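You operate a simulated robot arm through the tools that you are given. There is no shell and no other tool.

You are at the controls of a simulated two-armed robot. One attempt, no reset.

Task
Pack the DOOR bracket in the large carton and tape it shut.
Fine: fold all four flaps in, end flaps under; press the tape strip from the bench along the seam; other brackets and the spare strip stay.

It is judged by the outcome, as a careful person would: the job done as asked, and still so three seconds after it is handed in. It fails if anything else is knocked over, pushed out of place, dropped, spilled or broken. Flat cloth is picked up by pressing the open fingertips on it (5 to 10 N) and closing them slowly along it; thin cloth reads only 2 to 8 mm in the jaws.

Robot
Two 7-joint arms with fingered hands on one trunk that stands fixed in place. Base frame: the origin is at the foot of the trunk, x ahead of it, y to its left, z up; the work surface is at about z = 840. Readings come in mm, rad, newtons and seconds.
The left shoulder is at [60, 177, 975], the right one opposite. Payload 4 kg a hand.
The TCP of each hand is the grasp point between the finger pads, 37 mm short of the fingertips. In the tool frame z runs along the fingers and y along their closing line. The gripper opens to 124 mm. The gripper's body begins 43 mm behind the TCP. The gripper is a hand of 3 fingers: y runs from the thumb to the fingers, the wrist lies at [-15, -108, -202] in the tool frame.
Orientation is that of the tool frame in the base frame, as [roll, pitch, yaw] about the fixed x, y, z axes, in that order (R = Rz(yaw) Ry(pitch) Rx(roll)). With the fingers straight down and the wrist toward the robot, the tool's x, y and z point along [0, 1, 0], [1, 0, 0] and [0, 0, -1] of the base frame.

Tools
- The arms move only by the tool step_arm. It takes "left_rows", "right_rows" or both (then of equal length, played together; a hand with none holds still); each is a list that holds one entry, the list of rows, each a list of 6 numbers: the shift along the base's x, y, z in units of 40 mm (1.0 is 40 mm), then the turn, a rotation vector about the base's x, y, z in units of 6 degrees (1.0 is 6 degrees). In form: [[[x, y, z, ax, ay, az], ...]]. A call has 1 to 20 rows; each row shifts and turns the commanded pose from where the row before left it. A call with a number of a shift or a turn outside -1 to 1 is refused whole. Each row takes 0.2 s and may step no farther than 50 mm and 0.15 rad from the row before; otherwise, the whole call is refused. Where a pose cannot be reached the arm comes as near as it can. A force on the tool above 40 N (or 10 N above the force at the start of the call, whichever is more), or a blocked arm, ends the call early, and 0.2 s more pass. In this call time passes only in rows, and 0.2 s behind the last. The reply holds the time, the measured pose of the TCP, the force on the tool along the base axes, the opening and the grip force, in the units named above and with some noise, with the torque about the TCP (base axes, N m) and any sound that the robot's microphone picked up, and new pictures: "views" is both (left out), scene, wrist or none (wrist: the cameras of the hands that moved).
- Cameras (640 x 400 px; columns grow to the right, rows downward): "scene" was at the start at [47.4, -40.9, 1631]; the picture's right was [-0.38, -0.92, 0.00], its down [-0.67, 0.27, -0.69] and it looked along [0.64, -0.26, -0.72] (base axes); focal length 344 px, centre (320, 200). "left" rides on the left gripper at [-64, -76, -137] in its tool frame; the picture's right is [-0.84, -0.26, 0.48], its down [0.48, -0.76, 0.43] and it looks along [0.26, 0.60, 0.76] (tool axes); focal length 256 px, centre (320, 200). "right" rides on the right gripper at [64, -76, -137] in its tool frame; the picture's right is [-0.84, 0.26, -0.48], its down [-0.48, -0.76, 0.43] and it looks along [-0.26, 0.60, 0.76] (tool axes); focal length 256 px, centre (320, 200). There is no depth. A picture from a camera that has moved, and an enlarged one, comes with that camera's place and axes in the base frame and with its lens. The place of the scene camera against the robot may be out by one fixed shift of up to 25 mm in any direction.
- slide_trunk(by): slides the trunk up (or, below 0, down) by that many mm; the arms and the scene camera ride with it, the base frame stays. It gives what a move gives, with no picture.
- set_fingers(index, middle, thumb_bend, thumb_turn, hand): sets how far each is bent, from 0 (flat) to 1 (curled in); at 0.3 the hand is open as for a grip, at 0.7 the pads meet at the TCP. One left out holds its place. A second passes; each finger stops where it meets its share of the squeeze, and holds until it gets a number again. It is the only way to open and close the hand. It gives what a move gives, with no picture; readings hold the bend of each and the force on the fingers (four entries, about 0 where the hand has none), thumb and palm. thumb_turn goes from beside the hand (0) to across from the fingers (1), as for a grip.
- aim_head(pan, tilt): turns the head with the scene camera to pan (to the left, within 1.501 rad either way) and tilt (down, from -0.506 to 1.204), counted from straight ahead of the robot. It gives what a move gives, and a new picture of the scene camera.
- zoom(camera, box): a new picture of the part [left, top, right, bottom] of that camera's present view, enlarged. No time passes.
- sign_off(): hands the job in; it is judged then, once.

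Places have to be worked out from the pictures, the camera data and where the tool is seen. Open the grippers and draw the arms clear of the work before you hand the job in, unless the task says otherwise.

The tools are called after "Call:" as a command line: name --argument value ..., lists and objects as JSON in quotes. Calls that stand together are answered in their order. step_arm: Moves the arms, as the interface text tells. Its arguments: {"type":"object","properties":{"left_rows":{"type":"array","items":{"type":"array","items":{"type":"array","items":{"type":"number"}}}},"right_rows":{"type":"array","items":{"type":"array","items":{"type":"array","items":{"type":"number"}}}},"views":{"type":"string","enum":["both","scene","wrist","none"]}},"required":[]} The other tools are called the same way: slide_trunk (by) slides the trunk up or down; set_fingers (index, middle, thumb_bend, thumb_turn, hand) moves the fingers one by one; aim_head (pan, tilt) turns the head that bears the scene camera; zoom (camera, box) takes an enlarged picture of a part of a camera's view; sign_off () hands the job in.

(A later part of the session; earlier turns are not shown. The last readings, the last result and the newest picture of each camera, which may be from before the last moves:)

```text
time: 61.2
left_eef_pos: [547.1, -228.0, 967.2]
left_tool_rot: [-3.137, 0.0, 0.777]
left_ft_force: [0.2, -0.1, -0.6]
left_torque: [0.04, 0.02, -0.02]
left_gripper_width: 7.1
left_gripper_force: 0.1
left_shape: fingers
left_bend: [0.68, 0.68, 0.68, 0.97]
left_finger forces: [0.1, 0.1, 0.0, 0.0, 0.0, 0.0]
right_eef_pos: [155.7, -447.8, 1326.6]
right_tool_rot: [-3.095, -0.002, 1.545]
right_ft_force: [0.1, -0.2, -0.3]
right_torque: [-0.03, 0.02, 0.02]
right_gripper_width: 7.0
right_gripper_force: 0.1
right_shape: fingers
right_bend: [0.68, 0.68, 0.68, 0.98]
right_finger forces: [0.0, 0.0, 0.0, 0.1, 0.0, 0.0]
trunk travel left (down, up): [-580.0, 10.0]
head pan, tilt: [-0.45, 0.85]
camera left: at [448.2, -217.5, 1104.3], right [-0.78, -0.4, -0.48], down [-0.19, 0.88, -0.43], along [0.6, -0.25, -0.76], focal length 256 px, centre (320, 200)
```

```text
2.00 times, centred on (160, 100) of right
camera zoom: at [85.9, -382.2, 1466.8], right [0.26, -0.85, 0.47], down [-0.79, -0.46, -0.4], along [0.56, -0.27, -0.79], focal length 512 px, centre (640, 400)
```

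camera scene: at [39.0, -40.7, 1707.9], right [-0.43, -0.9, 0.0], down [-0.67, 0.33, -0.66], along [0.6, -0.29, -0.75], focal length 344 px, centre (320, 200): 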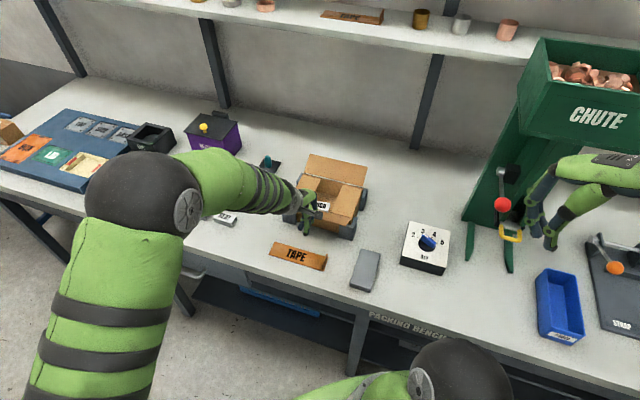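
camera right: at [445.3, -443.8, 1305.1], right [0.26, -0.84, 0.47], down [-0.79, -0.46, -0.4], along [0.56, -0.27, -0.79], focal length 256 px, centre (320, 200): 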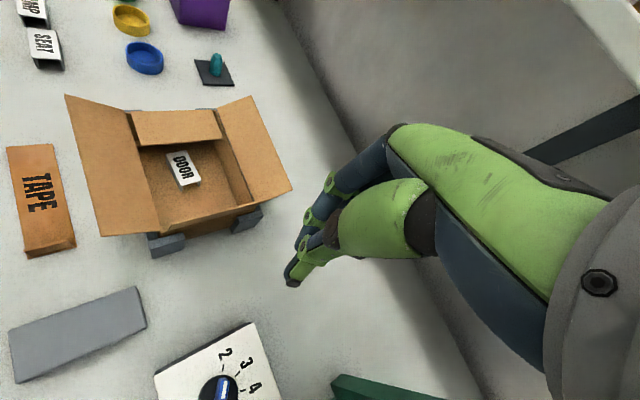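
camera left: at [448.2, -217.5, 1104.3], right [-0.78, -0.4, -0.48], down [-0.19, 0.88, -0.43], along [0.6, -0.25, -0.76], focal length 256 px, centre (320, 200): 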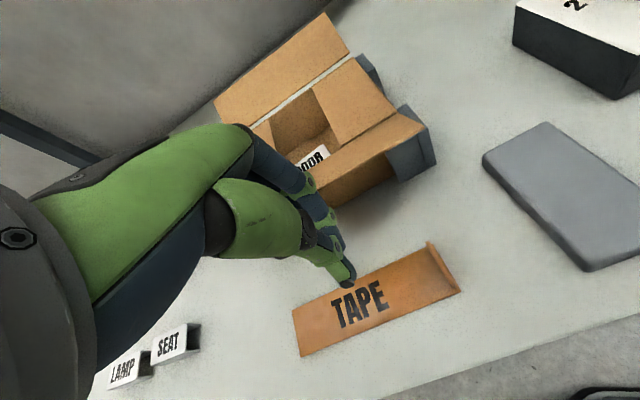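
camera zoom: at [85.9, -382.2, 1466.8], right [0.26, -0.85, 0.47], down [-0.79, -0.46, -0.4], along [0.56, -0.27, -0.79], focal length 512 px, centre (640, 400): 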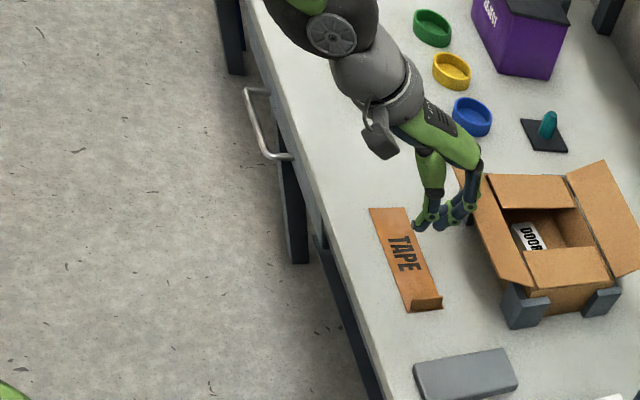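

The carton is unmoved and I now measure it as about 200x130 mm (u from 117 to 317); the front flap still slopes up about 28°. I back the hand away and extend the fingers so their backs form an upward-facing scoop to lift the flap.

Call:
step_arm --left_rows '[[[-0.7, 0.7, 0, 0, 0, 0], [-0.7, 0.7, 0, 0, 0, 0]]]' --views "none"

Call:
set_fingers --hand "left" --index 0.1 --middle 0.1 --thumb_bend 0.6

Call:
zoom --camera "left" --box '[0, 0, 640, 400]'

Call:
zoom --camera "right" --box '[0, 0, 320, 200]'

Call:
zoom --camera "scene" --box '[220, 150, 400, 290]'

```text
time: 61.8
left_eef_pos: [488.4, -165.5, 966.0]
left_tool_rot: [-3.14, -0.001, 0.776]
left_ft_force: [0.7, -0.1, -0.1]
left_torque: [0.01, -0.01, -0.01]
left_gripper_width: 6.7
left_gripper_force: 0.1
left_shape: fingers
left_bend: [0.68, 0.68, 0.68, 0.97]
left_finger forces: [0.0, 0.0, 0.1, 0.0, 0.1, 0.0]
right_eef_pos: [155.3, -447.2, 1325.5]
right_tool_rot: [-3.097, -0.002, 1.548]
right_ft_force: [-0.2, -0.3, -0.1]
right_torque: [-0.03, -0.01, 0.03]
right_gripper_width: 6.6
right_gripper_force: 0.1
right_shape: fingers
right_bend: [0.68, 0.68, 0.68, 0.98]
right_finger forces: [0.0, 0.0, 0.0, 0.0, 0.0, 0.0]
trunk travel left (down, up): [-580.0, 10.0]
head pan, tilt: [-0.45, 0.85]
```

```text
time: 62.8
left_eef_pos: [488.7, -166.0, 966.4]
left_tool_rot: [-3.135, 0.001, 0.777]
left_ft_force: [0.4, -0.9, -0.2]
left_torque: [0.0, -0.03, 0.02]
left_gripper_width: 116.3
left_gripper_force: 0.0
left_shape: fingers
left_bend: [0.1, 0.1, 0.6, 0.97]
left_finger forces: [0.0, 0.0, 0.0, 0.1, 0.1, 0.0]
right_eef_pos: [154.7, -447.6, 1327.1]
right_tool_rot: [-3.096, -0.003, 1.547]
right_ft_force: [0.5, 0.6, 0.2]
right_torque: [0.01, 0.0, 0.01]
right_gripper_width: 6.5
right_gripper_force: 0.1
right_shape: fingers
right_bend: [0.68, 0.68, 0.68, 0.98]
right_finger forces: [0.0, 0.1, 0.0, 0.0, 0.0, 0.0]
trunk travel left (down, up): [-580.0, 10.0]
head pan, tilt: [-0.45, 0.85]
```

```text
1.00 times, centred on (320, 200) of left (not enlarged: the box is as wide or as high as the picture)
camera zoom: at [389.9, -157.1, 1104.3], right [-0.78, -0.4, -0.48], down [-0.19, 0.88, -0.43], along [0.6, -0.24, -0.76], focal length 256 px, centre (320, 200)
```

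zoom: 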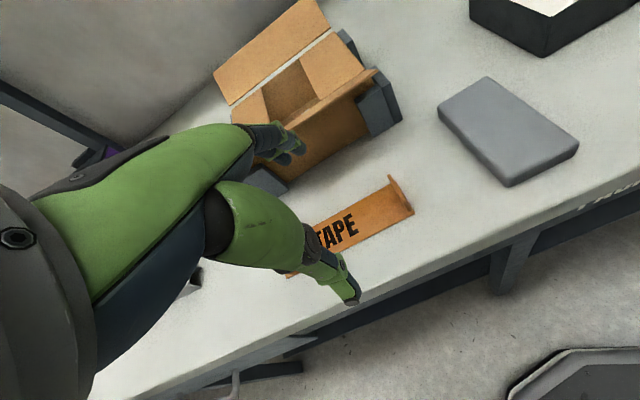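

```text
2.00 times, centred on (160, 100) of right
camera zoom: at [85.9, -381.6, 1467.1], right [0.26, -0.84, 0.47], down [-0.79, -0.46, -0.4], along [0.56, -0.27, -0.79], focal length 512 px, centre (640, 400)
```

zoom: 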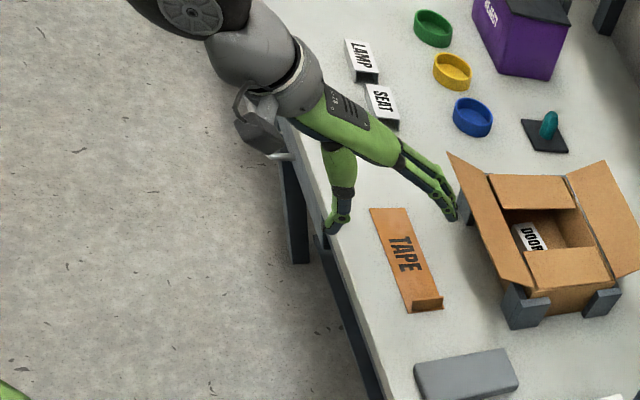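

```text
2.86 times, centred on (310, 220) of scene
camera zoom: at [43.3, -44.4, 1707.4], right [-0.44, -0.9, 0.0], down [-0.68, 0.33, -0.66], along [0.59, -0.29, -0.75], focal length 982 px, centre (349, 143)
```

zoom: 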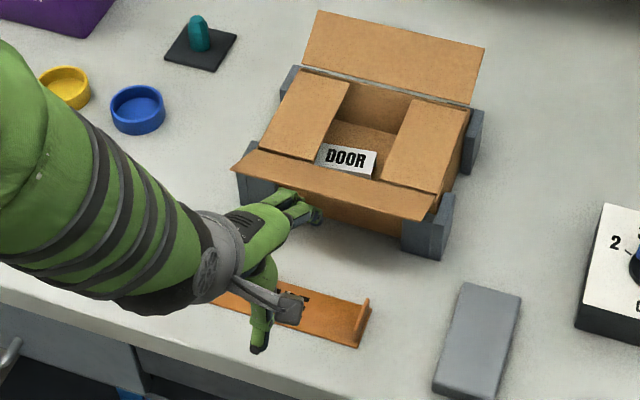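

The extended fingers now slope forward at tip about v=568, z=950. I lower 20 mm so the tips go under the flap edge, then sweep in to lift it.

Call:
step_arm --left_rows '[[[0, 0, -0.5, 0, 0, 0], [0.375, -0.375, 0, 0, 0, 0], [0.375, -0.375, 0, 0, 0, 0], [0.375, -0.375, 0, 0, 0, 0], [0.2, -0.2, 0, 0, 0, 0]]]' --views "scene"

Call:
zoom --camera "right" --box '[120, 40, 320, 200]'

Call:
zoom --camera "scene" --box '[220, 150, 400, 290]'

```text
time: 64.0
left_eef_pos: [543.4, -219.6, 946.8]
left_tool_rot: [-3.137, 0.001, 0.778]
left_ft_force: [-6.3, 5.7, 4.4]
left_torque: [-0.14, -0.12, 0.09]
left_gripper_width: 116.0
left_gripper_force: 4.3
left_shape: fingers
left_bend: [0.1, 0.12, 0.6, 0.97]
left_finger forces: [0.0, 8.5, 0.0, 0.0, 0.1, 0.0]
right_eef_pos: [154.0, -447.2, 1327.8]
right_tool_rot: [-3.097, -0.002, 1.547]
right_ft_force: [0.0, -0.4, -0.4]
right_torque: [0.01, -0.01, 0.01]
right_gripper_width: 6.7
right_gripper_force: 0.0
right_shape: fingers
right_bend: [0.68, 0.68, 0.68, 0.98]
right_finger forces: [0.1, 0.0, 0.1, 0.0, 0.0, 0.0]
trunk travel left (down, up): [-580.0, 10.0]
head pan, tilt: [-0.45, 0.85]
camera scene: at [42.2, -43.4, 1707.5], right [-0.44, -0.9, 0.0], down [-0.68, 0.33, -0.66], along [0.59, -0.29, -0.75], focal length 344 px, centre (320, 200)
```

scene: 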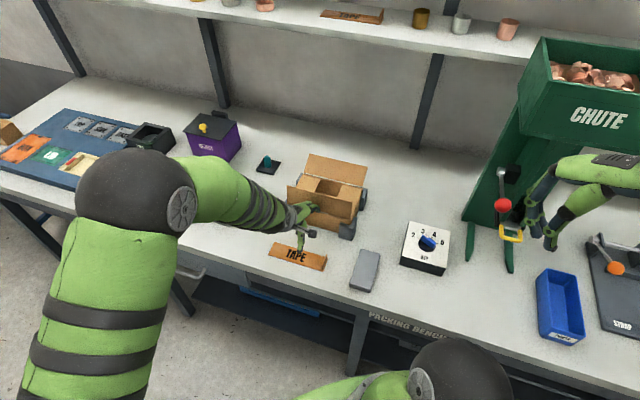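

```text
2.50 times, centred on (220, 120) of right
camera zoom: at [85.1, -380.7, 1467.4], right [0.26, -0.84, 0.47], down [-0.79, -0.46, -0.4], along [0.56, -0.27, -0.79], focal length 640 px, centre (570, 400)
```

zoom: 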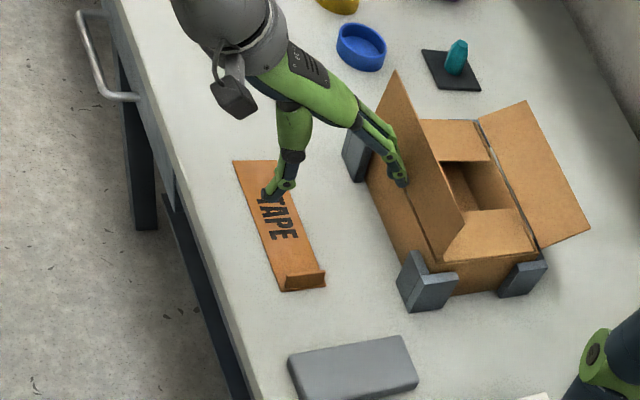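

```text
2.86 times, centred on (310, 220) of scene
camera zoom: at [42.2, -43.4, 1707.5], right [-0.44, -0.9, 0.0], down [-0.68, 0.33, -0.66], along [0.59, -0.29, -0.75], focal length 982 px, centre (349, 143)
```

zoom: 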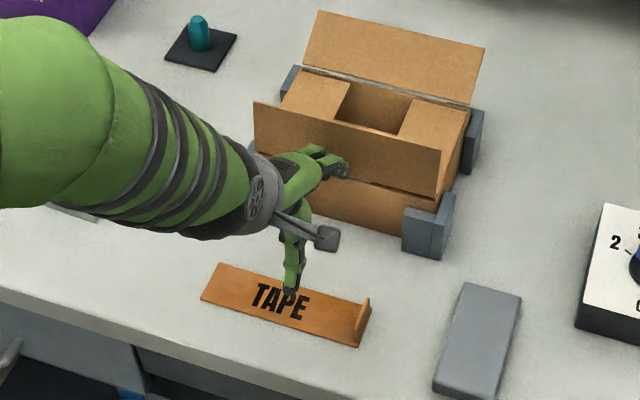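

The front flap is now upright with the tips close to its hinge. I raise slightly and push on over the rim.

Call:
step_arm --left_rows '[[[0, 0, 0.45, 0, 0, 0], [0.3, -0.3, 0.2, 0, 0, 0], [0.35, -0.35, 0, 0, 0, 0], [0.35, -0.35, 0, 0, 0, 0]]]' --views "none"

Call:
zoom --camera "right" --box '[120, 40, 320, 200]'

Call:
zoom --camera "scene" --box '[220, 150, 400, 290]'

```text
time: 65.0
left_eef_pos: [584.6, -259.5, 974.4]
left_tool_rot: [-3.136, 0.001, 0.777]
left_ft_force: [-0.3, 0.6, -0.3]
left_torque: [0.0, 0.01, 0.01]
left_gripper_width: 116.5
left_gripper_force: 0.0
left_shape: fingers
left_bend: [0.1, 0.1, 0.6, 0.97]
left_finger forces: [0.0, 0.0, 0.1, 0.0, 0.0, 0.0]
right_eef_pos: [155.2, -447.3, 1325.4]
right_tool_rot: [-3.096, -0.002, 1.546]
right_ft_force: [0.3, 0.2, -0.5]
right_torque: [-0.01, 0.04, 0.02]
right_gripper_width: 7.0
right_gripper_force: 0.0
right_shape: fingers
right_bend: [0.68, 0.68, 0.68, 0.98]
right_finger forces: [0.0, 0.1, 0.1, 0.0, 0.0, 0.0]
trunk travel left (down, up): [-580.0, 10.0]
head pan, tilt: [-0.45, 0.85]
```

```text
2.50 times, centred on (220, 120) of right
camera zoom: at [86.4, -382.0, 1466.9], right [0.26, -0.85, 0.47], down [-0.79, -0.46, -0.4], along [0.56, -0.27, -0.79], focal length 640 px, centre (570, 400)
```

zoom: 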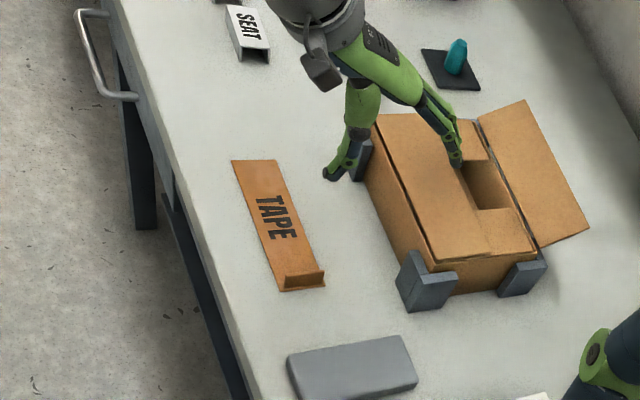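

```text
2.86 times, centred on (310, 220) of scene
camera zoom: at [43.8, -44.8, 1707.4], right [-0.44, -0.9, 0.0], down [-0.68, 0.33, -0.66], along [0.59, -0.29, -0.75], focal length 982 px, centre (349, 143)
```

zoom: 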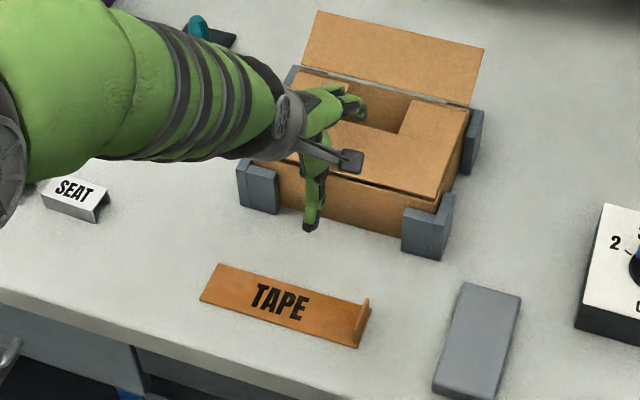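

The front flap is over and lying on the end flaps. Next I raise the hand, open the thumb out of the way and reach the extended fingers over and behind the back flap.

Call:
step_arm --left_rows '[[[0, 0, 0.9, 0, 0, 0], [0, 0, 0.9, 0, 0, 0], [0, 0, 0.9, 0, 0, 0], [0, 0, 0.6, 0, 0, 0]]]' --views "none"

Call:
set_fingers --hand "left" --thumb_bend 0.1

Call:
step_arm --left_rows '[[[0.65, -0.75, 0, 0, 0, 0], [0.65, -0.75, 0, 0, 0, 0], [0.65, -0.75, 0, 0, 0, 0], [0.65, -0.75, 0, 0, 0, 0]]]' --views "both"

Call:
zoom --camera "right" --box '[120, 40, 320, 200]'

```text
time: 66.0
left_eef_pos: [585.9, -262.5, 1103.8]
left_tool_rot: [-3.135, 0.0, 0.777]
left_ft_force: [1.0, -0.7, 0.0]
left_torque: [-0.02, 0.02, -0.01]
left_gripper_width: 116.2
left_gripper_force: 0.0
left_shape: fingers
left_bend: [0.1, 0.1, 0.6, 0.97]
left_finger forces: [0.0, 0.0, 0.1, 0.1, 0.1, 0.0]
right_eef_pos: [155.4, -445.5, 1326.4]
right_tool_rot: [-3.096, -0.001, 1.546]
right_ft_force: [0.1, 0.3, -0.1]
right_torque: [0.01, -0.02, 0.02]
right_gripper_width: 6.6
right_gripper_force: 0.1
right_shape: fingers
right_bend: [0.68, 0.68, 0.68, 0.98]
right_finger forces: [0.0, 0.0, 0.0, 0.0, 0.1, 0.0]
trunk travel left (down, up): [-580.0, 10.0]
head pan, tilt: [-0.45, 0.85]
```

```text
time: 67.0
left_eef_pos: [585.4, -261.4, 1102.6]
left_tool_rot: [-3.137, 0.0, 0.775]
left_ft_force: [0.3, -0.5, -0.4]
left_torque: [-0.01, 0.02, -0.01]
left_gripper_width: 154.9
left_gripper_force: 0.1
left_shape: fingers
left_bend: [0.1, 0.1, 0.1, 0.97]
left_finger forces: [0.0, 0.1, 0.0, 0.0, 0.0, 0.0]
right_eef_pos: [156.2, -446.6, 1327.5]
right_tool_rot: [-3.098, -0.002, 1.547]
right_ft_force: [0.3, 0.1, 0.6]
right_torque: [0.01, 0.03, 0.01]
right_gripper_width: 6.7
right_gripper_force: 0.0
right_shape: fingers
right_bend: [0.68, 0.68, 0.68, 0.98]
right_finger forces: [0.1, 0.0, 0.0, 0.0, 0.0, 0.1]
trunk travel left (down, up): [-580.0, 10.0]
head pan, tilt: [-0.45, 0.85]
```

```text
time: 68.0
left_eef_pos: [682.7, -375.3, 1102.8]
left_tool_rot: [-3.134, 0.0, 0.778]
left_ft_force: [-0.3, -0.1, 0.5]
left_torque: [-0.03, 0.01, -0.02]
left_gripper_width: 155.2
left_gripper_force: 0.0
left_shape: fingers
left_bend: [0.1, 0.1, 0.1, 0.98]
left_finger forces: [0.0, 0.1, 0.0, 0.1, 0.0, 0.1]
left hand out of reach, approached as far as the arm can: row 4
right_eef_pos: [155.8, -446.7, 1326.0]
right_tool_rot: [-3.096, -0.004, 1.549]
right_ft_force: [0.7, -0.2, 0.2]
right_torque: [-0.01, -0.01, -0.02]
right_gripper_width: 6.6
right_gripper_force: 0.1
right_shape: fingers
right_bend: [0.68, 0.68, 0.68, 0.98]
right_finger forces: [0.1, 0.0, 0.0, 0.1, 0.0, 0.0]
trunk travel left (down, up): [-580.0, 10.0]
head pan, tilt: [-0.45, 0.85]
camera scene: at [44.1, -45.1, 1707.7], right [-0.44, -0.9, 0.0], down [-0.68, 0.33, -0.66], along [0.59, -0.29, -0.75], focal length 344 px, centre (320, 200)
camera left: at [584.6, -366.3, 1242.2], right [-0.78, -0.4, -0.48], down [-0.19, 0.88, -0.43], along [0.6, -0.24, -0.76], focal length 256 px, centre (320, 200)
```

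scene: 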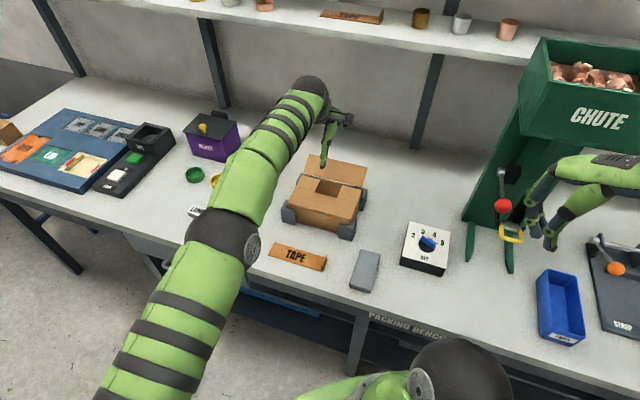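
left: 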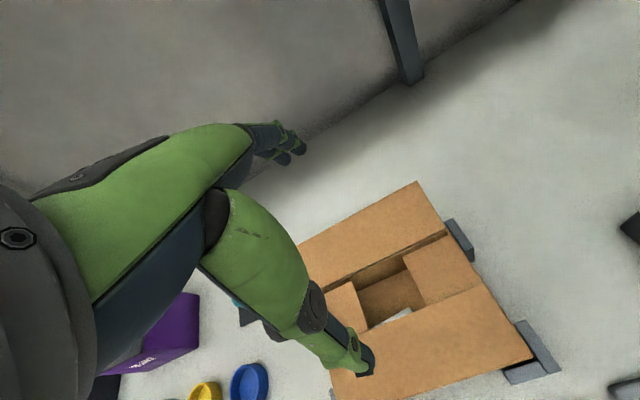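

```text
2.50 times, centred on (220, 120) of right
camera zoom: at [86.9, -382.2, 1467.2], right [0.26, -0.85, 0.47], down [-0.79, -0.46, -0.4], along [0.56, -0.27, -0.79], focal length 640 px, centre (570, 400)
```

zoom: 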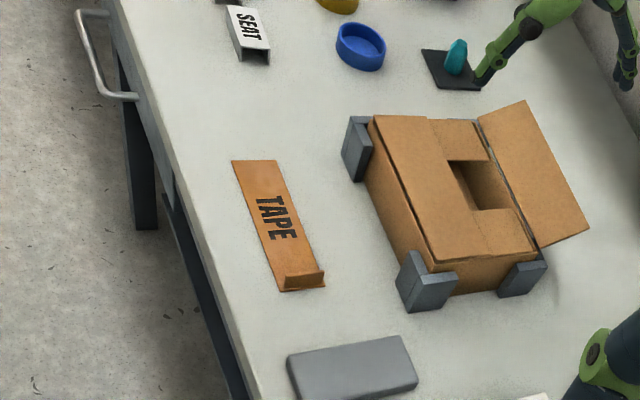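

The front flap stays shut. The fingertips are beyond the back flap, so I lower them behind it.

Call:
step_arm --left_rows '[[[0, 0, -0.85, 0, 0, 0], [0, 0, -0.85, 0, 0, 0], [0, 0, -0.85, 0, 0, 0], [0, 0, -0.85, 0, 0, 0]]]' --views "both"

Call:
zoom --camera "right" --box '[160, 0, 400, 160]'

```text
time: 69.0
left_eef_pos: [685.7, -373.8, 967.0]
left_tool_rot: [-3.137, 0.002, 0.776]
left_ft_force: [-0.2, 0.3, -0.5]
left_torque: [-0.04, 0.01, -0.01]
left_gripper_width: 155.4
left_gripper_force: 0.1
left_shape: fingers
left_bend: [0.1, 0.1, 0.1, 0.98]
left_finger forces: [0.0, 0.0, 0.0, 0.0, 0.0, 0.1]
right_eef_pos: [155.9, -446.3, 1325.4]
right_tool_rot: [-3.097, -0.002, 1.547]
right_ft_force: [-0.4, 0.5, 0.0]
right_torque: [0.03, 0.01, 0.0]
right_gripper_width: 6.6
right_gripper_force: 0.0
right_shape: fingers
right_bend: [0.68, 0.68, 0.68, 0.98]
right_finger forces: [0.0, 0.0, 0.0, 0.0, 0.0, 0.1]
trunk travel left (down, up): [-580.0, 10.0]
head pan, tilt: [-0.45, 0.85]
camera scene: at [43.7, -44.5, 1707.5], right [-0.44, -0.9, 0.0], down [-0.68, 0.33, -0.66], along [0.59, -0.29, -0.75], focal length 344 px, centre (320, 200)
camera left: at [586.3, -364.1, 1106.6], right [-0.78, -0.4, -0.48], down [-0.19, 0.88, -0.43], along [0.6, -0.24, -0.76], focal length 256 px, centre (320, 200)
```

scene: 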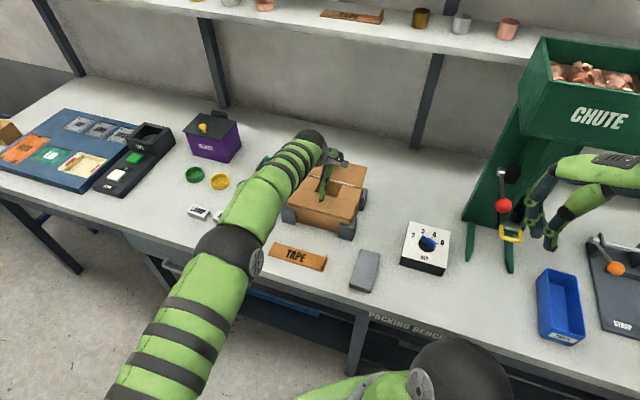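
left: 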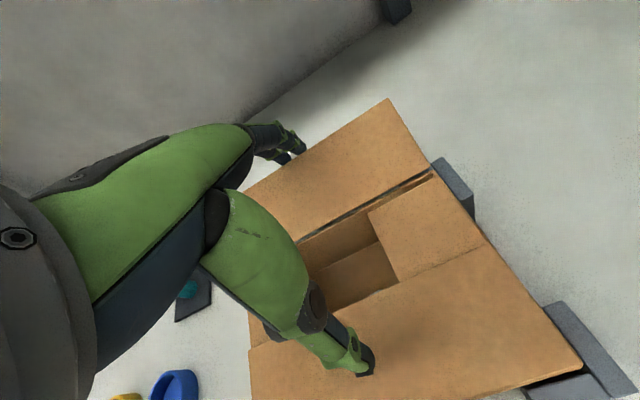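

```text
2.50 times, centred on (280, 80) of right
camera zoom: at [86.2, -381.7, 1467.1], right [0.26, -0.85, 0.47], down [-0.79, -0.46, -0.4], along [0.56, -0.27, -0.79], focal length 640 px, centre (420, 500)
```

zoom: 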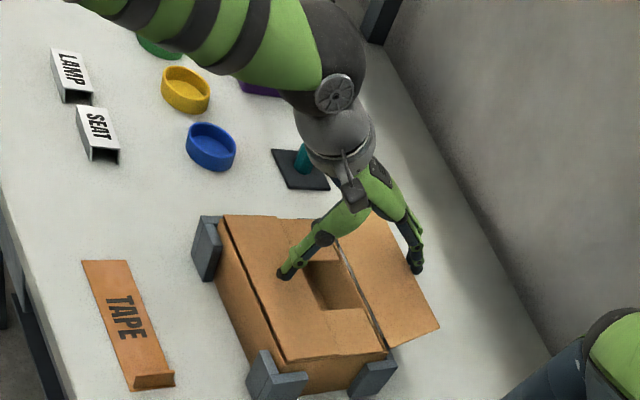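

The fingers are behind the back flap and the thumb is clear on the near side. I draw the hand toward the front to bring the flap over.

Call:
step_arm --left_rows '[[[-0.375, 0.375, 0, 0, 0, 0], [-0.375, 0.375, 0, 0, 0, 0], [-0.375, 0.375, 0, 0, 0, 0], [-0.375, 0.375, 0, 0, 0, 0]]]' --views "wrist"

Call:
zoom --camera "right" --box '[160, 0, 400, 160]'

```text
time: 70.0
left_eef_pos: [621.2, -313.4, 965.4]
left_tool_rot: [-3.132, 0.0, 0.775]
left_ft_force: [0.9, -0.3, 0.3]
left_torque: [-0.01, 0.05, -0.02]
left_gripper_width: 155.5
left_gripper_force: 0.0
left_shape: fingers
left_bend: [0.1, 0.1, 0.1, 0.98]
left_finger forces: [0.1, 0.0, 0.0, 0.0, 0.1, 0.0]
right_eef_pos: [156.6, -446.5, 1326.0]
right_tool_rot: [-3.097, 0.0, 1.547]
right_ft_force: [-0.3, -0.6, -0.1]
right_torque: [-0.01, 0.01, -0.01]
right_gripper_width: 6.6
right_gripper_force: 0.0
right_shape: fingers
right_bend: [0.68, 0.68, 0.68, 0.98]
right_finger forces: [0.0, 0.0, 0.1, 0.1, 0.0, 0.0]
trunk travel left (down, up): [-580.0, 10.0]
head pan, tilt: [-0.45, 0.85]
camera left: at [523.1, -305.2, 1103.7], right [-0.78, -0.4, -0.48], down [-0.19, 0.88, -0.43], along [0.6, -0.24, -0.77], focal length 256 px, centre (320, 200)
```

left: 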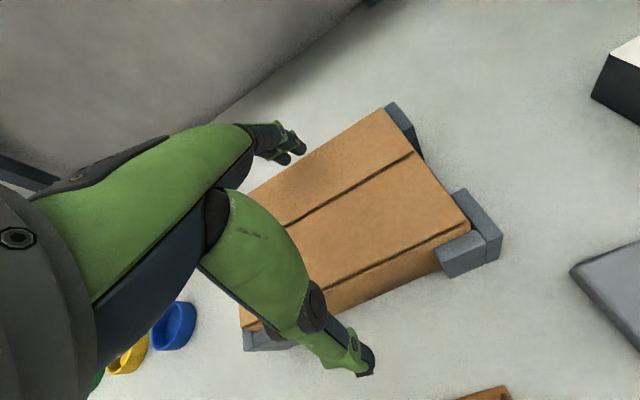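

```text
2.50 times, centred on (280, 80) of right
camera zoom: at [85.8, -381.5, 1466.6], right [0.26, -0.84, 0.47], down [-0.79, -0.46, -0.4], along [0.56, -0.27, -0.79], focal length 640 px, centre (420, 500)
```

zoom: 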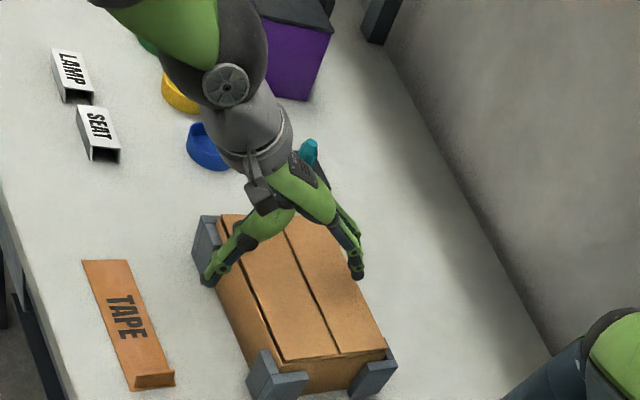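

All four flaps are folded: end flaps under, front and back meeting at a seam near v=720 (bench axes). I raise the hand clear and check the closed carton and the tape strip.

Call:
step_arm --left_rows '[[[0, 0, 0.6, 0, 0, 0], [0, 0, 0.9, 0, 0, 0], [-0.2, 0.2, 0.9, 0, 0, 0], [-0.3, 0.3, 0.9, 0, 0, 0], [-0.4, 0.4, 0.6, 0, 0, 0]]]' --views "wrist"

Call:
zoom --camera "scene" --box '[240, 140, 420, 290]'

Call:
zoom --camera "left" --box '[280, 60, 640, 400]'

Call:
zoom --camera "right" --box '[160, 0, 400, 160]'

```text
time: 71.2
left_eef_pos: [587.3, -278.5, 1124.3]
left_tool_rot: [-3.137, 0.001, 0.775]
left_ft_force: [-1.2, -0.8, -0.4]
left_torque: [-0.03, 0.01, 0.01]
left_gripper_width: 154.9
left_gripper_force: 0.1
left_shape: fingers
left_bend: [0.1, 0.1, 0.1, 0.98]
left_finger forces: [0.0, 0.0, 0.1, 0.0, 0.1, 0.1]
right_eef_pos: [154.8, -446.0, 1327.2]
right_tool_rot: [-3.096, -0.001, 1.547]
right_ft_force: [0.7, 0.0, 0.7]
right_torque: [0.04, -0.02, 0.0]
right_gripper_width: 6.6
right_gripper_force: 0.2
right_shape: fingers
right_bend: [0.68, 0.68, 0.68, 0.98]
right_finger forces: [0.0, 0.1, 0.0, 0.0, 0.1, 0.0]
trunk travel left (down, up): [-580.0, 10.0]
head pan, tilt: [-0.45, 0.85]
camera left: at [487.4, -269.7, 1262.8], right [-0.78, -0.4, -0.48], down [-0.19, 0.88, -0.43], along [0.6, -0.24, -0.76], focal length 256 px, centre (320, 200)
```

left: 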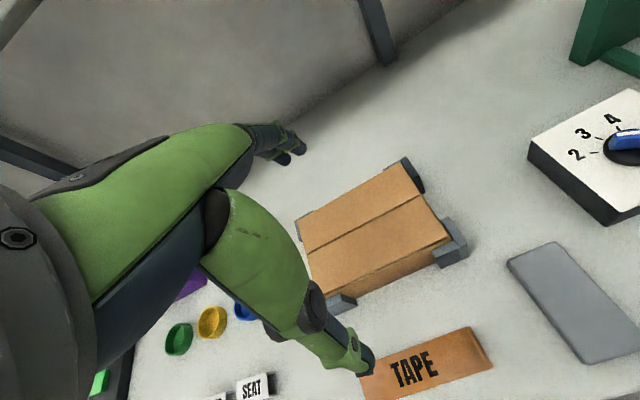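

```text
2.67 times, centred on (330, 215) of scene
camera zoom: at [42.5, -43.9, 1707.3], right [-0.44, -0.9, 0.0], down [-0.68, 0.33, -0.66], along [0.59, -0.29, -0.75], focal length 916 px, centre (293, 160)
```

zoom: 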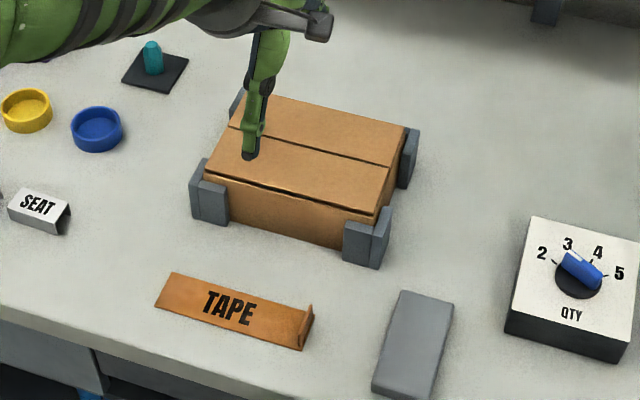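

```text
1.18 times, centred on (460, 230) of left
camera zoom: at [487.4, -269.7, 1262.8], right [-0.78, -0.4, -0.48], down [-0.19, 0.88, -0.43], along [0.6, -0.24, -0.76], focal length 301 px, centre (155, 165)
```

zoom: 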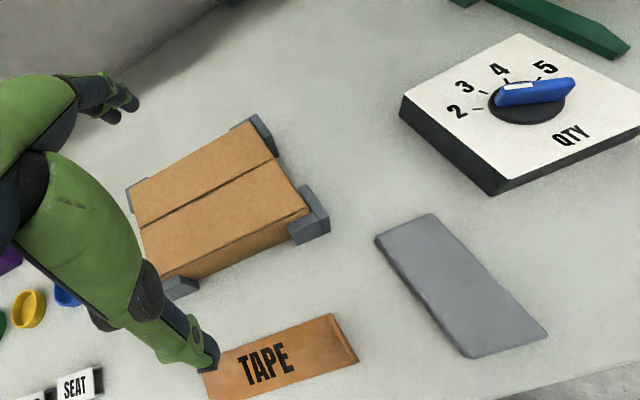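

```text
2.50 times, centred on (280, 80) of right
camera zoom: at [85.2, -381.2, 1467.2], right [0.26, -0.84, 0.47], down [-0.79, -0.46, -0.4], along [0.56, -0.27, -0.79], focal length 640 px, centre (420, 500)
```

zoom: 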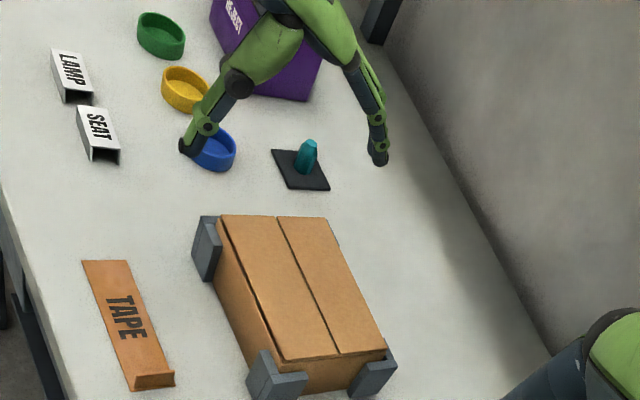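

The carton is neatly closed; the seam runs at v≈720 from u≈121 to 318. Now I look closely at the tape strip's upright tab, which I intend to pinch.

Call:
zoom --camera "scene" --box '[260, 230, 340, 290]'

Call:
zoom --camera "left" --box '[420, 300, 520, 400]'

Call:
zoom --camera "right" --box '[180, 90, 260, 170]'

```text
6.67 times, centred on (300, 260) of scene
camera zoom: at [42.5, -43.9, 1707.3], right [-0.44, -0.9, 0.0], down [-0.68, 0.33, -0.66], along [0.59, -0.29, -0.75], focal length 2290 px, centre (453, -200)
```

zoom: 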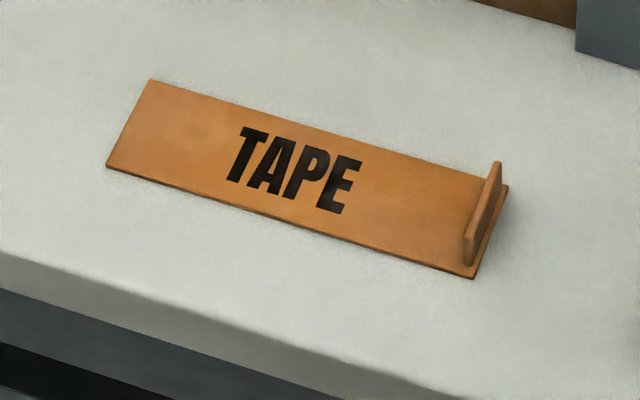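

```text
4.00 times, centred on (470, 350) of left
camera zoom: at [487.4, -269.7, 1262.8], right [-0.78, -0.4, -0.48], down [-0.19, 0.88, -0.43], along [0.6, -0.24, -0.76], focal length 1024 px, centre (-280, -400)
```

zoom: 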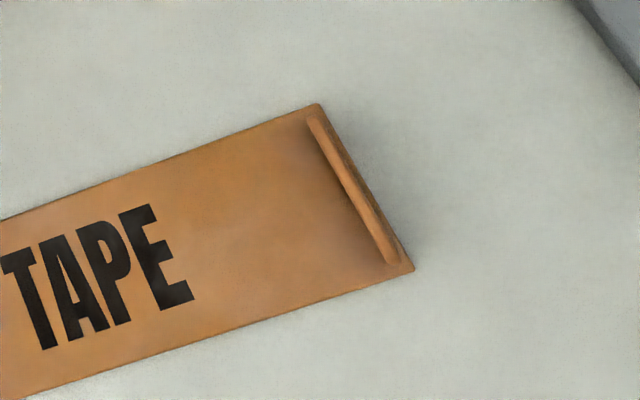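

```text
5.00 times, centred on (220, 130) of right
camera zoom: at [85.2, -381.2, 1467.2], right [0.26, -0.84, 0.47], down [-0.79, -0.46, -0.4], along [0.56, -0.27, -0.79], focal length 1280 px, centre (820, 550)
```

zoom: 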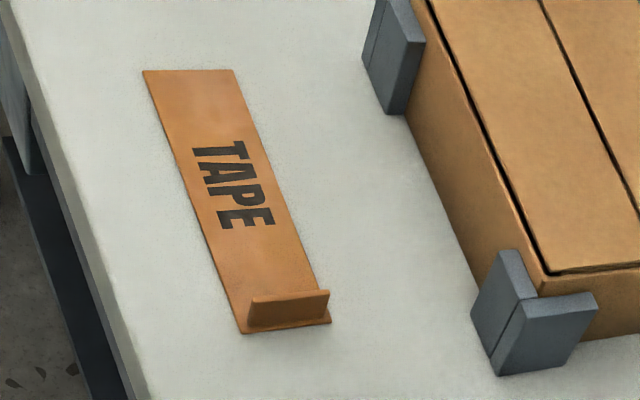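

The tab is an upright plate about 38 mm long and 20 mm tall at (u≈160, v≈534), i.e. about (491,-264). I set the fingers to a moderate opening and turn the left hand 90° above it so they will close across the tab.

Call:
set_fingers --hand "left" --index 0.5 --middle 0.5 --thumb_bend 0.5

Call:
step_arm --left_rows '[[[-0.15, 0.02, 0, 0, 0, -0.94], [-0.15, 0.02, 0, 0, 0, -0.94], [-0.15, 0.02, 0, 0, 0, -0.94], [-0.15, 0.02, 0, 0, 0, -0.94], [-0.15, 0.02, 0, 0, 0, -0.94], [-0.15, 0.02, 0, 0, 0, -0.94], [-0.15, 0.02, 0, 0, 0, -0.94], [-0.15, 0.02, 0, 0, 0, -0.94]]]' --views "both"

```text
time: 72.2
left_eef_pos: [587.4, -278.4, 1122.9]
left_tool_rot: [-3.135, 0.0, 0.776]
left_ft_force: [-0.4, 0.8, -0.9]
left_torque: [0.0, 0.01, 0.02]
left_gripper_width: 62.6
left_gripper_force: 0.1
left_shape: fingers
left_bend: [0.5, 0.5, 0.5, 0.98]
left_finger forces: [0.0, 0.0, 0.0, 0.0, 0.0, 0.0]
right_eef_pos: [154.8, -446.5, 1326.9]
right_tool_rot: [-3.094, -0.002, 1.548]
right_ft_force: [0.2, 0.3, 1.5]
right_torque: [-0.02, 0.02, -0.03]
right_gripper_width: 6.5
right_gripper_force: 0.1
right_shape: fingers
right_bend: [0.68, 0.68, 0.68, 0.98]
right_finger forces: [0.1, 0.0, 0.1, 0.0, 0.0, 0.0]
trunk travel left (down, up): [-580.0, 10.0]
head pan, tilt: [-0.45, 0.85]
```

```text
time: 74.0
left_eef_pos: [539.1, -272.8, 1123.2]
left_tool_rot: [-3.137, -0.002, -0.011]
left_ft_force: [-1.2, -0.4, 0.2]
left_torque: [0.0, -0.01, 0.01]
left_gripper_width: 62.3
left_gripper_force: 0.0
left_shape: fingers
left_bend: [0.5, 0.5, 0.5, 0.98]
left_finger forces: [0.0, 0.0, 0.0, 0.0, 0.0, 0.1]
right_eef_pos: [156.1, -447.7, 1326.0]
right_tool_rot: [-3.097, -0.001, 1.546]
right_ft_force: [0.4, -0.6, -0.2]
right_torque: [0.05, -0.01, 0.0]
right_gripper_width: 6.9
right_gripper_force: 0.1
right_shape: fingers
right_bend: [0.68, 0.68, 0.68, 0.98]
right_finger forces: [0.0, 0.0, 0.0, 0.0, 0.0, 0.1]
trunk travel left (down, up): [-580.0, 10.0]
head pan, tilt: [-0.45, 0.85]
camera scene: at [43.6, -44.2, 1707.4], right [-0.44, -0.9, 0.0], down [-0.68, 0.33, -0.66], along [0.59, -0.29, -0.75], focal length 344 px, centre (320, 200)
camera left: at [475.4, -196.5, 1261.7], right [-0.83, 0.27, -0.48], down [0.49, 0.76, -0.43], along [0.25, -0.6, -0.76], focal length 256 px, centre (320, 200)
```

scene: 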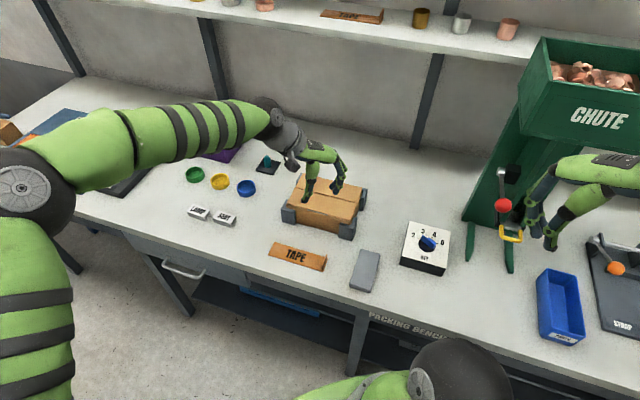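
left: 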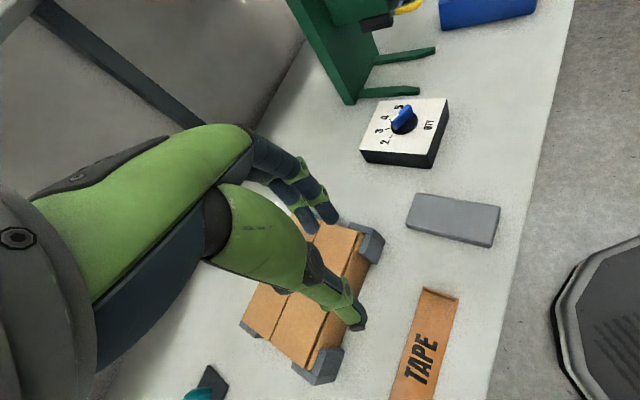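

Turning freely. I continue the second half of the turn and go above the tab.

Call:
step_arm --left_rows '[[[-0.15, 0.03, 0, 0, 0, -0.93], [-0.15, 0.03, 0, 0, 0, -0.93], [-0.15, 0.03, 0, 0, 0, -0.93], [-0.15, 0.03, 0, 0, 0, -0.93], [-0.15, 0.03, 0, 0, 0, -0.93], [-0.15, 0.03, 0, 0, 0, -0.93], [-0.15, 0.03, 0, 0, 0, -0.93], [-0.15, 0.03, 0, 0, 0, -0.93]]]' --views "both"

```text
time: 75.8
left_eef_pos: [491.1, -265.4, 1125.1]
left_tool_rot: [-3.136, 0.0, -0.79]
left_ft_force: [0.5, 0.1, 0.1]
left_torque: [0.01, 0.01, 0.0]
left_gripper_width: 62.5
left_gripper_force: 0.1
left_shape: fingers
left_bend: [0.5, 0.5, 0.5, 0.98]
left_finger forces: [0.0, 0.0, 0.0, 0.0, 0.0, 0.1]
right_eef_pos: [155.5, -446.2, 1325.9]
right_tool_rot: [-3.095, -0.001, 1.547]
right_ft_force: [0.3, 0.7, 0.0]
right_torque: [0.0, -0.01, 0.01]
right_gripper_width: 6.8
right_gripper_force: 0.0
right_shape: fingers
right_bend: [0.68, 0.68, 0.68, 0.98]
right_finger forces: [0.0, 0.1, 0.1, 0.0, 0.0, 0.1]
trunk travel left (down, up): [-580.0, 10.0]
head pan, tilt: [-0.45, 0.85]
camera scene: at [43.4, -44.5, 1707.4], right [-0.44, -0.9, 0.0], down [-0.68, 0.33, -0.66], along [0.59, -0.29, -0.75], focal length 344 px, centre (320, 200)
camera left: at [498.1, -165.5, 1263.1], right [-0.41, 0.78, -0.48], down [0.88, 0.19, -0.43], along [-0.24, -0.6, -0.76], focal length 256 px, centre (320, 200)
```

scene: 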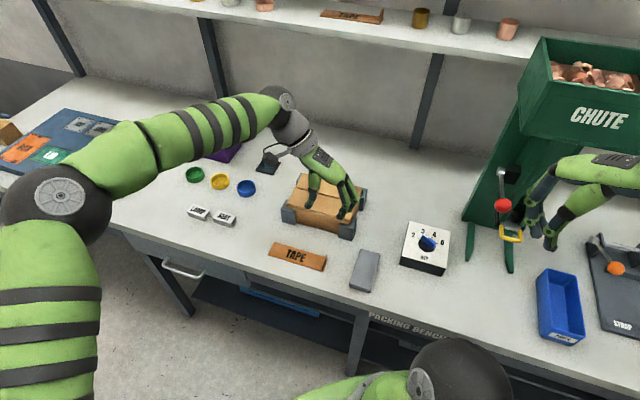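
left: 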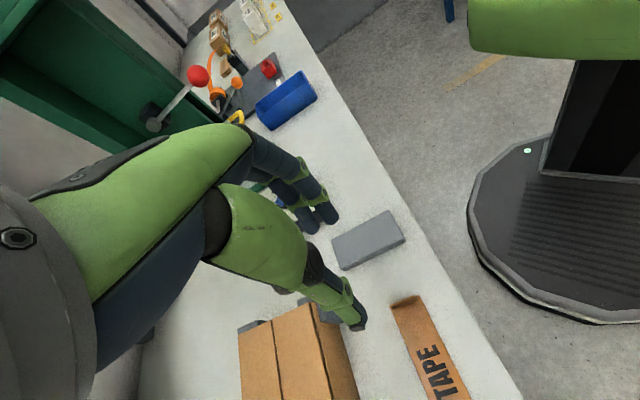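

The hand can hold this heading. To reach the seam later I'll need the wrist leaned back, so I tilt 18° now (about the bench's long axis, keeping the pads parallel to the tab) and come down above the tab.

Call:
step_arm --left_rows '[[[-0.03, 0.03, -0.5, -0.53, -0.53, 0], [-0.03, 0.03, -0.5, -0.53, -0.53, 0], [-0.03, 0.03, -0.7, -0.53, -0.53, 0], [-0.03, 0.03, -0.8, -0.53, -0.53, 0], [-0.03, 0.03, -0.8, 0, 0, 0], [0, 0, -0.8, 0, 0, 0]]]' --views "both"

Call:
zoom --camera "right" --box '[140, 60, 300, 180]'

```text
time: 77.2
left_eef_pos: [485.2, -256.7, 958.5]
left_tool_rot: [-3.137, -0.314, -0.787]
left_ft_force: [-1.0, 0.1, -0.4]
left_torque: [-0.04, 0.0, 0.0]
left_gripper_width: 62.6
left_gripper_force: 0.0
left_shape: fingers
left_bend: [0.5, 0.5, 0.5, 0.98]
left_finger forces: [0.0, 0.1, 0.0, 0.0, 0.1, 0.1]
right_eef_pos: [155.6, -447.1, 1326.5]
right_tool_rot: [-3.095, -0.002, 1.546]
right_ft_force: [-0.7, 0.0, -0.2]
right_torque: [-0.01, -0.02, 0.01]
right_gripper_width: 6.6
right_gripper_force: 0.0
right_shape: fingers
right_bend: [0.68, 0.68, 0.68, 0.98]
right_finger forces: [0.0, 0.0, 0.1, 0.0, 0.0, 0.0]
trunk travel left (down, up): [-580.0, 10.0]
head pan, tilt: [-0.45, 0.85]
camera scene: at [43.8, -44.2, 1707.4], right [-0.44, -0.9, 0.0], down [-0.68, 0.33, -0.66], along [0.59, -0.29, -0.75], focal length 344 px, centre (320, 200)
camera left: at [464.7, -129.7, 1071.3], right [-0.27, 0.64, -0.72], down [0.96, 0.12, -0.26], along [-0.08, -0.76, -0.65], focal length 256 px, centre (320, 200)
```

scene: 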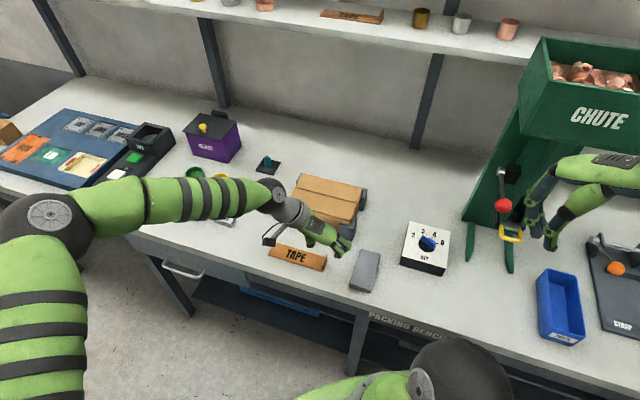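
left: 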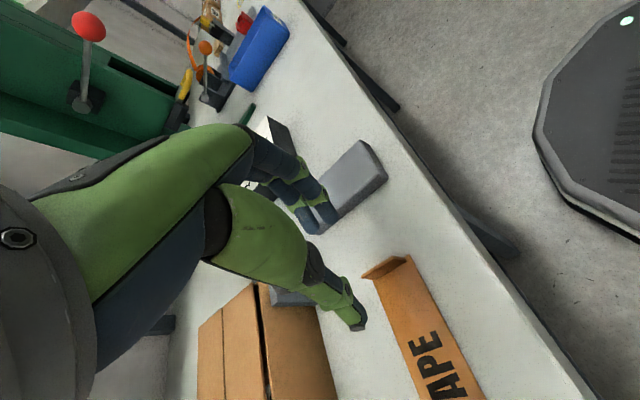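

```text
3.33 times, centred on (220, 120) of right
camera zoom: at [86.4, -381.5, 1467.1], right [0.26, -0.84, 0.47], down [-0.79, -0.46, -0.4], along [0.56, -0.27, -0.79], focal length 853 px, centre (653, 467)
```

zoom: 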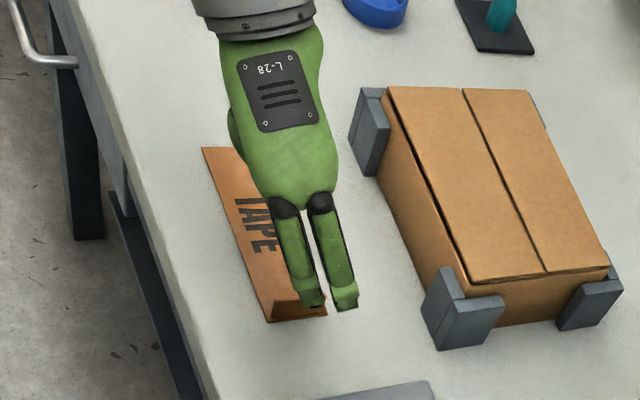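

Alignment looks right: tab centre about (u 160, v 532), pads headed for v≈534. I lower gently until the tips straddle the tab just above the strip.

Call:
step_arm --left_rows '[[[0, 0, -0.6, 0, 0, 0], [0, 0, -0.6, 0, 0, 0], [0, 0, -0.3, 0, 0, 0], [0, 0, -0.2, 0, 0, 0]]]' --views "wrist"

Call:
zoom --camera "right" --box '[140, 60, 300, 180]'

Call:
zoom --camera "left" --box '[260, 180, 460, 380]'

```text
time: 78.2
left_eef_pos: [483.4, -258.1, 890.8]
left_tool_rot: [-3.135, -0.312, -0.792]
left_ft_force: [0.8, 0.4, 0.0]
left_torque: [0.01, -0.01, -0.03]
left_gripper_width: 62.5
left_gripper_force: 0.1
left_shape: fingers
left_bend: [0.5, 0.5, 0.5, 0.98]
left_finger forces: [0.0, 0.0, 0.0, 0.0, 0.1, 0.0]
right_eef_pos: [154.5, -446.6, 1325.7]
right_tool_rot: [-3.095, -0.003, 1.546]
right_ft_force: [0.2, -0.1, -0.1]
right_torque: [-0.05, 0.02, 0.01]
right_gripper_width: 6.6
right_gripper_force: 0.1
right_shape: fingers
right_bend: [0.68, 0.68, 0.68, 0.98]
right_finger forces: [0.0, 0.0, 0.1, 0.1, 0.1, 0.0]
trunk travel left (down, up): [-580.0, 10.0]
head pan, tilt: [-0.45, 0.85]
camera left: at [464.3, -131.2, 1002.9], right [-0.27, 0.64, -0.72], down [0.96, 0.12, -0.26], along [-0.08, -0.76, -0.65], focal length 256 px, centre (320, 200)
```

left: 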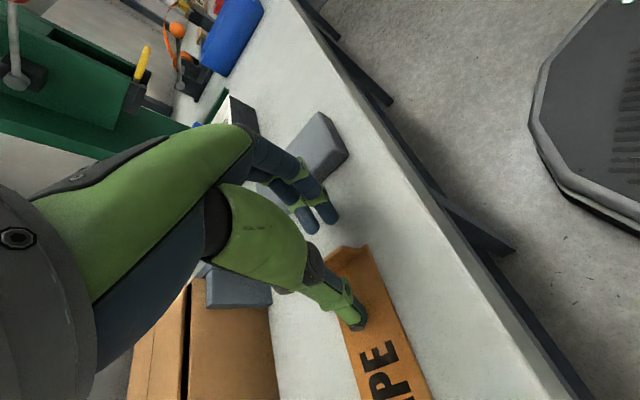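

```text
3.33 times, centred on (220, 120) of right
camera zoom: at [86.0, -381.6, 1467.1], right [0.26, -0.84, 0.47], down [-0.79, -0.46, -0.4], along [0.56, -0.27, -0.79], focal length 853 px, centre (653, 467)
```

zoom: 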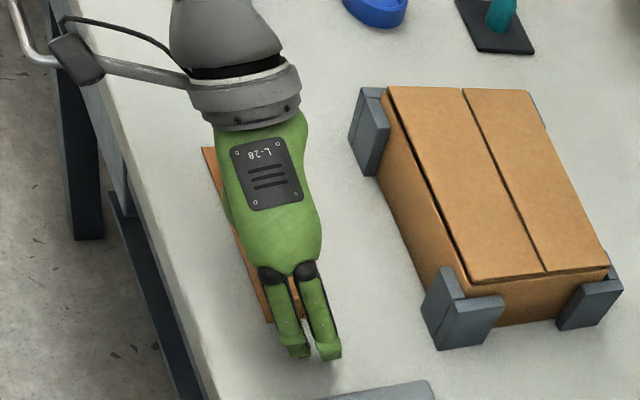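

```text
2.00 times, centred on (360, 280) of left
camera zoom: at [464.3, -131.2, 1002.9], right [-0.27, 0.64, -0.72], down [0.96, 0.12, -0.26], along [-0.08, -0.76, -0.65], focal length 512 px, centre (240, 40)
```

zoom: 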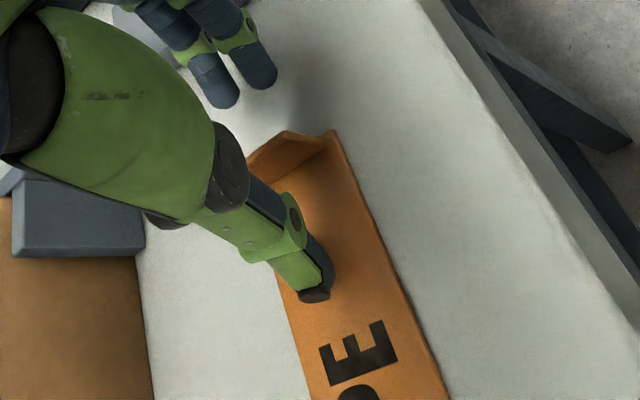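

The tips straddle the tab with the thumb over the strip and the fingers outside. I close slowly.

Call:
set_fingers --hand "left" --index 0.62 --middle 0.62 --thumb_bend 0.62

Call:
zoom --camera "left" --box '[260, 180, 460, 380]'

```text
time: 79.2
left_eef_pos: [484.1, -257.3, 890.4]
left_tool_rot: [-3.137, -0.315, -0.788]
left_ft_force: [0.0, -0.1, 0.4]
left_torque: [0.0, -0.01, -0.02]
left_gripper_width: 25.2
left_gripper_force: 0.1
left_shape: fingers
left_bend: [0.62, 0.62, 0.62, 0.98]
left_finger forces: [0.0, 0.0, 0.0, 0.0, 0.0, 0.0]
right_eef_pos: [155.3, -446.2, 1325.4]
right_tool_rot: [-3.096, -0.002, 1.545]
right_ft_force: [0.8, -0.4, -0.3]
right_torque: [0.01, -0.02, 0.0]
right_gripper_width: 6.6
right_gripper_force: 0.2
right_shape: fingers
right_bend: [0.68, 0.68, 0.68, 0.98]
right_finger forces: [0.0, 0.0, 0.1, 0.1, 0.1, 0.0]
trunk travel left (down, up): [-580.0, 10.0]
head pan, tilt: [-0.45, 0.85]
```

```text
2.00 times, centred on (360, 280) of left
camera zoom: at [464.3, -131.2, 1003.2], right [-0.27, 0.64, -0.72], down [0.96, 0.12, -0.26], along [-0.08, -0.76, -0.65], focal length 512 px, centre (240, 40)
```

zoom: 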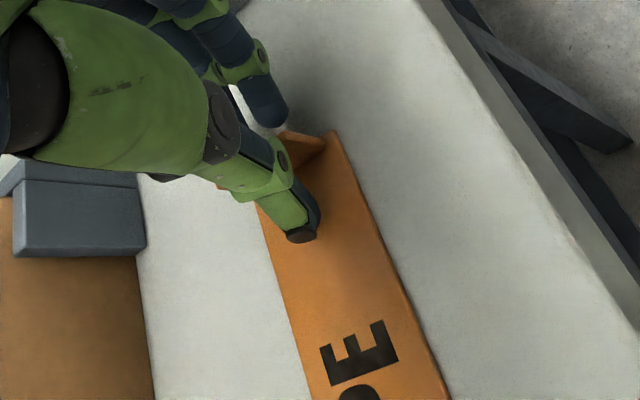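

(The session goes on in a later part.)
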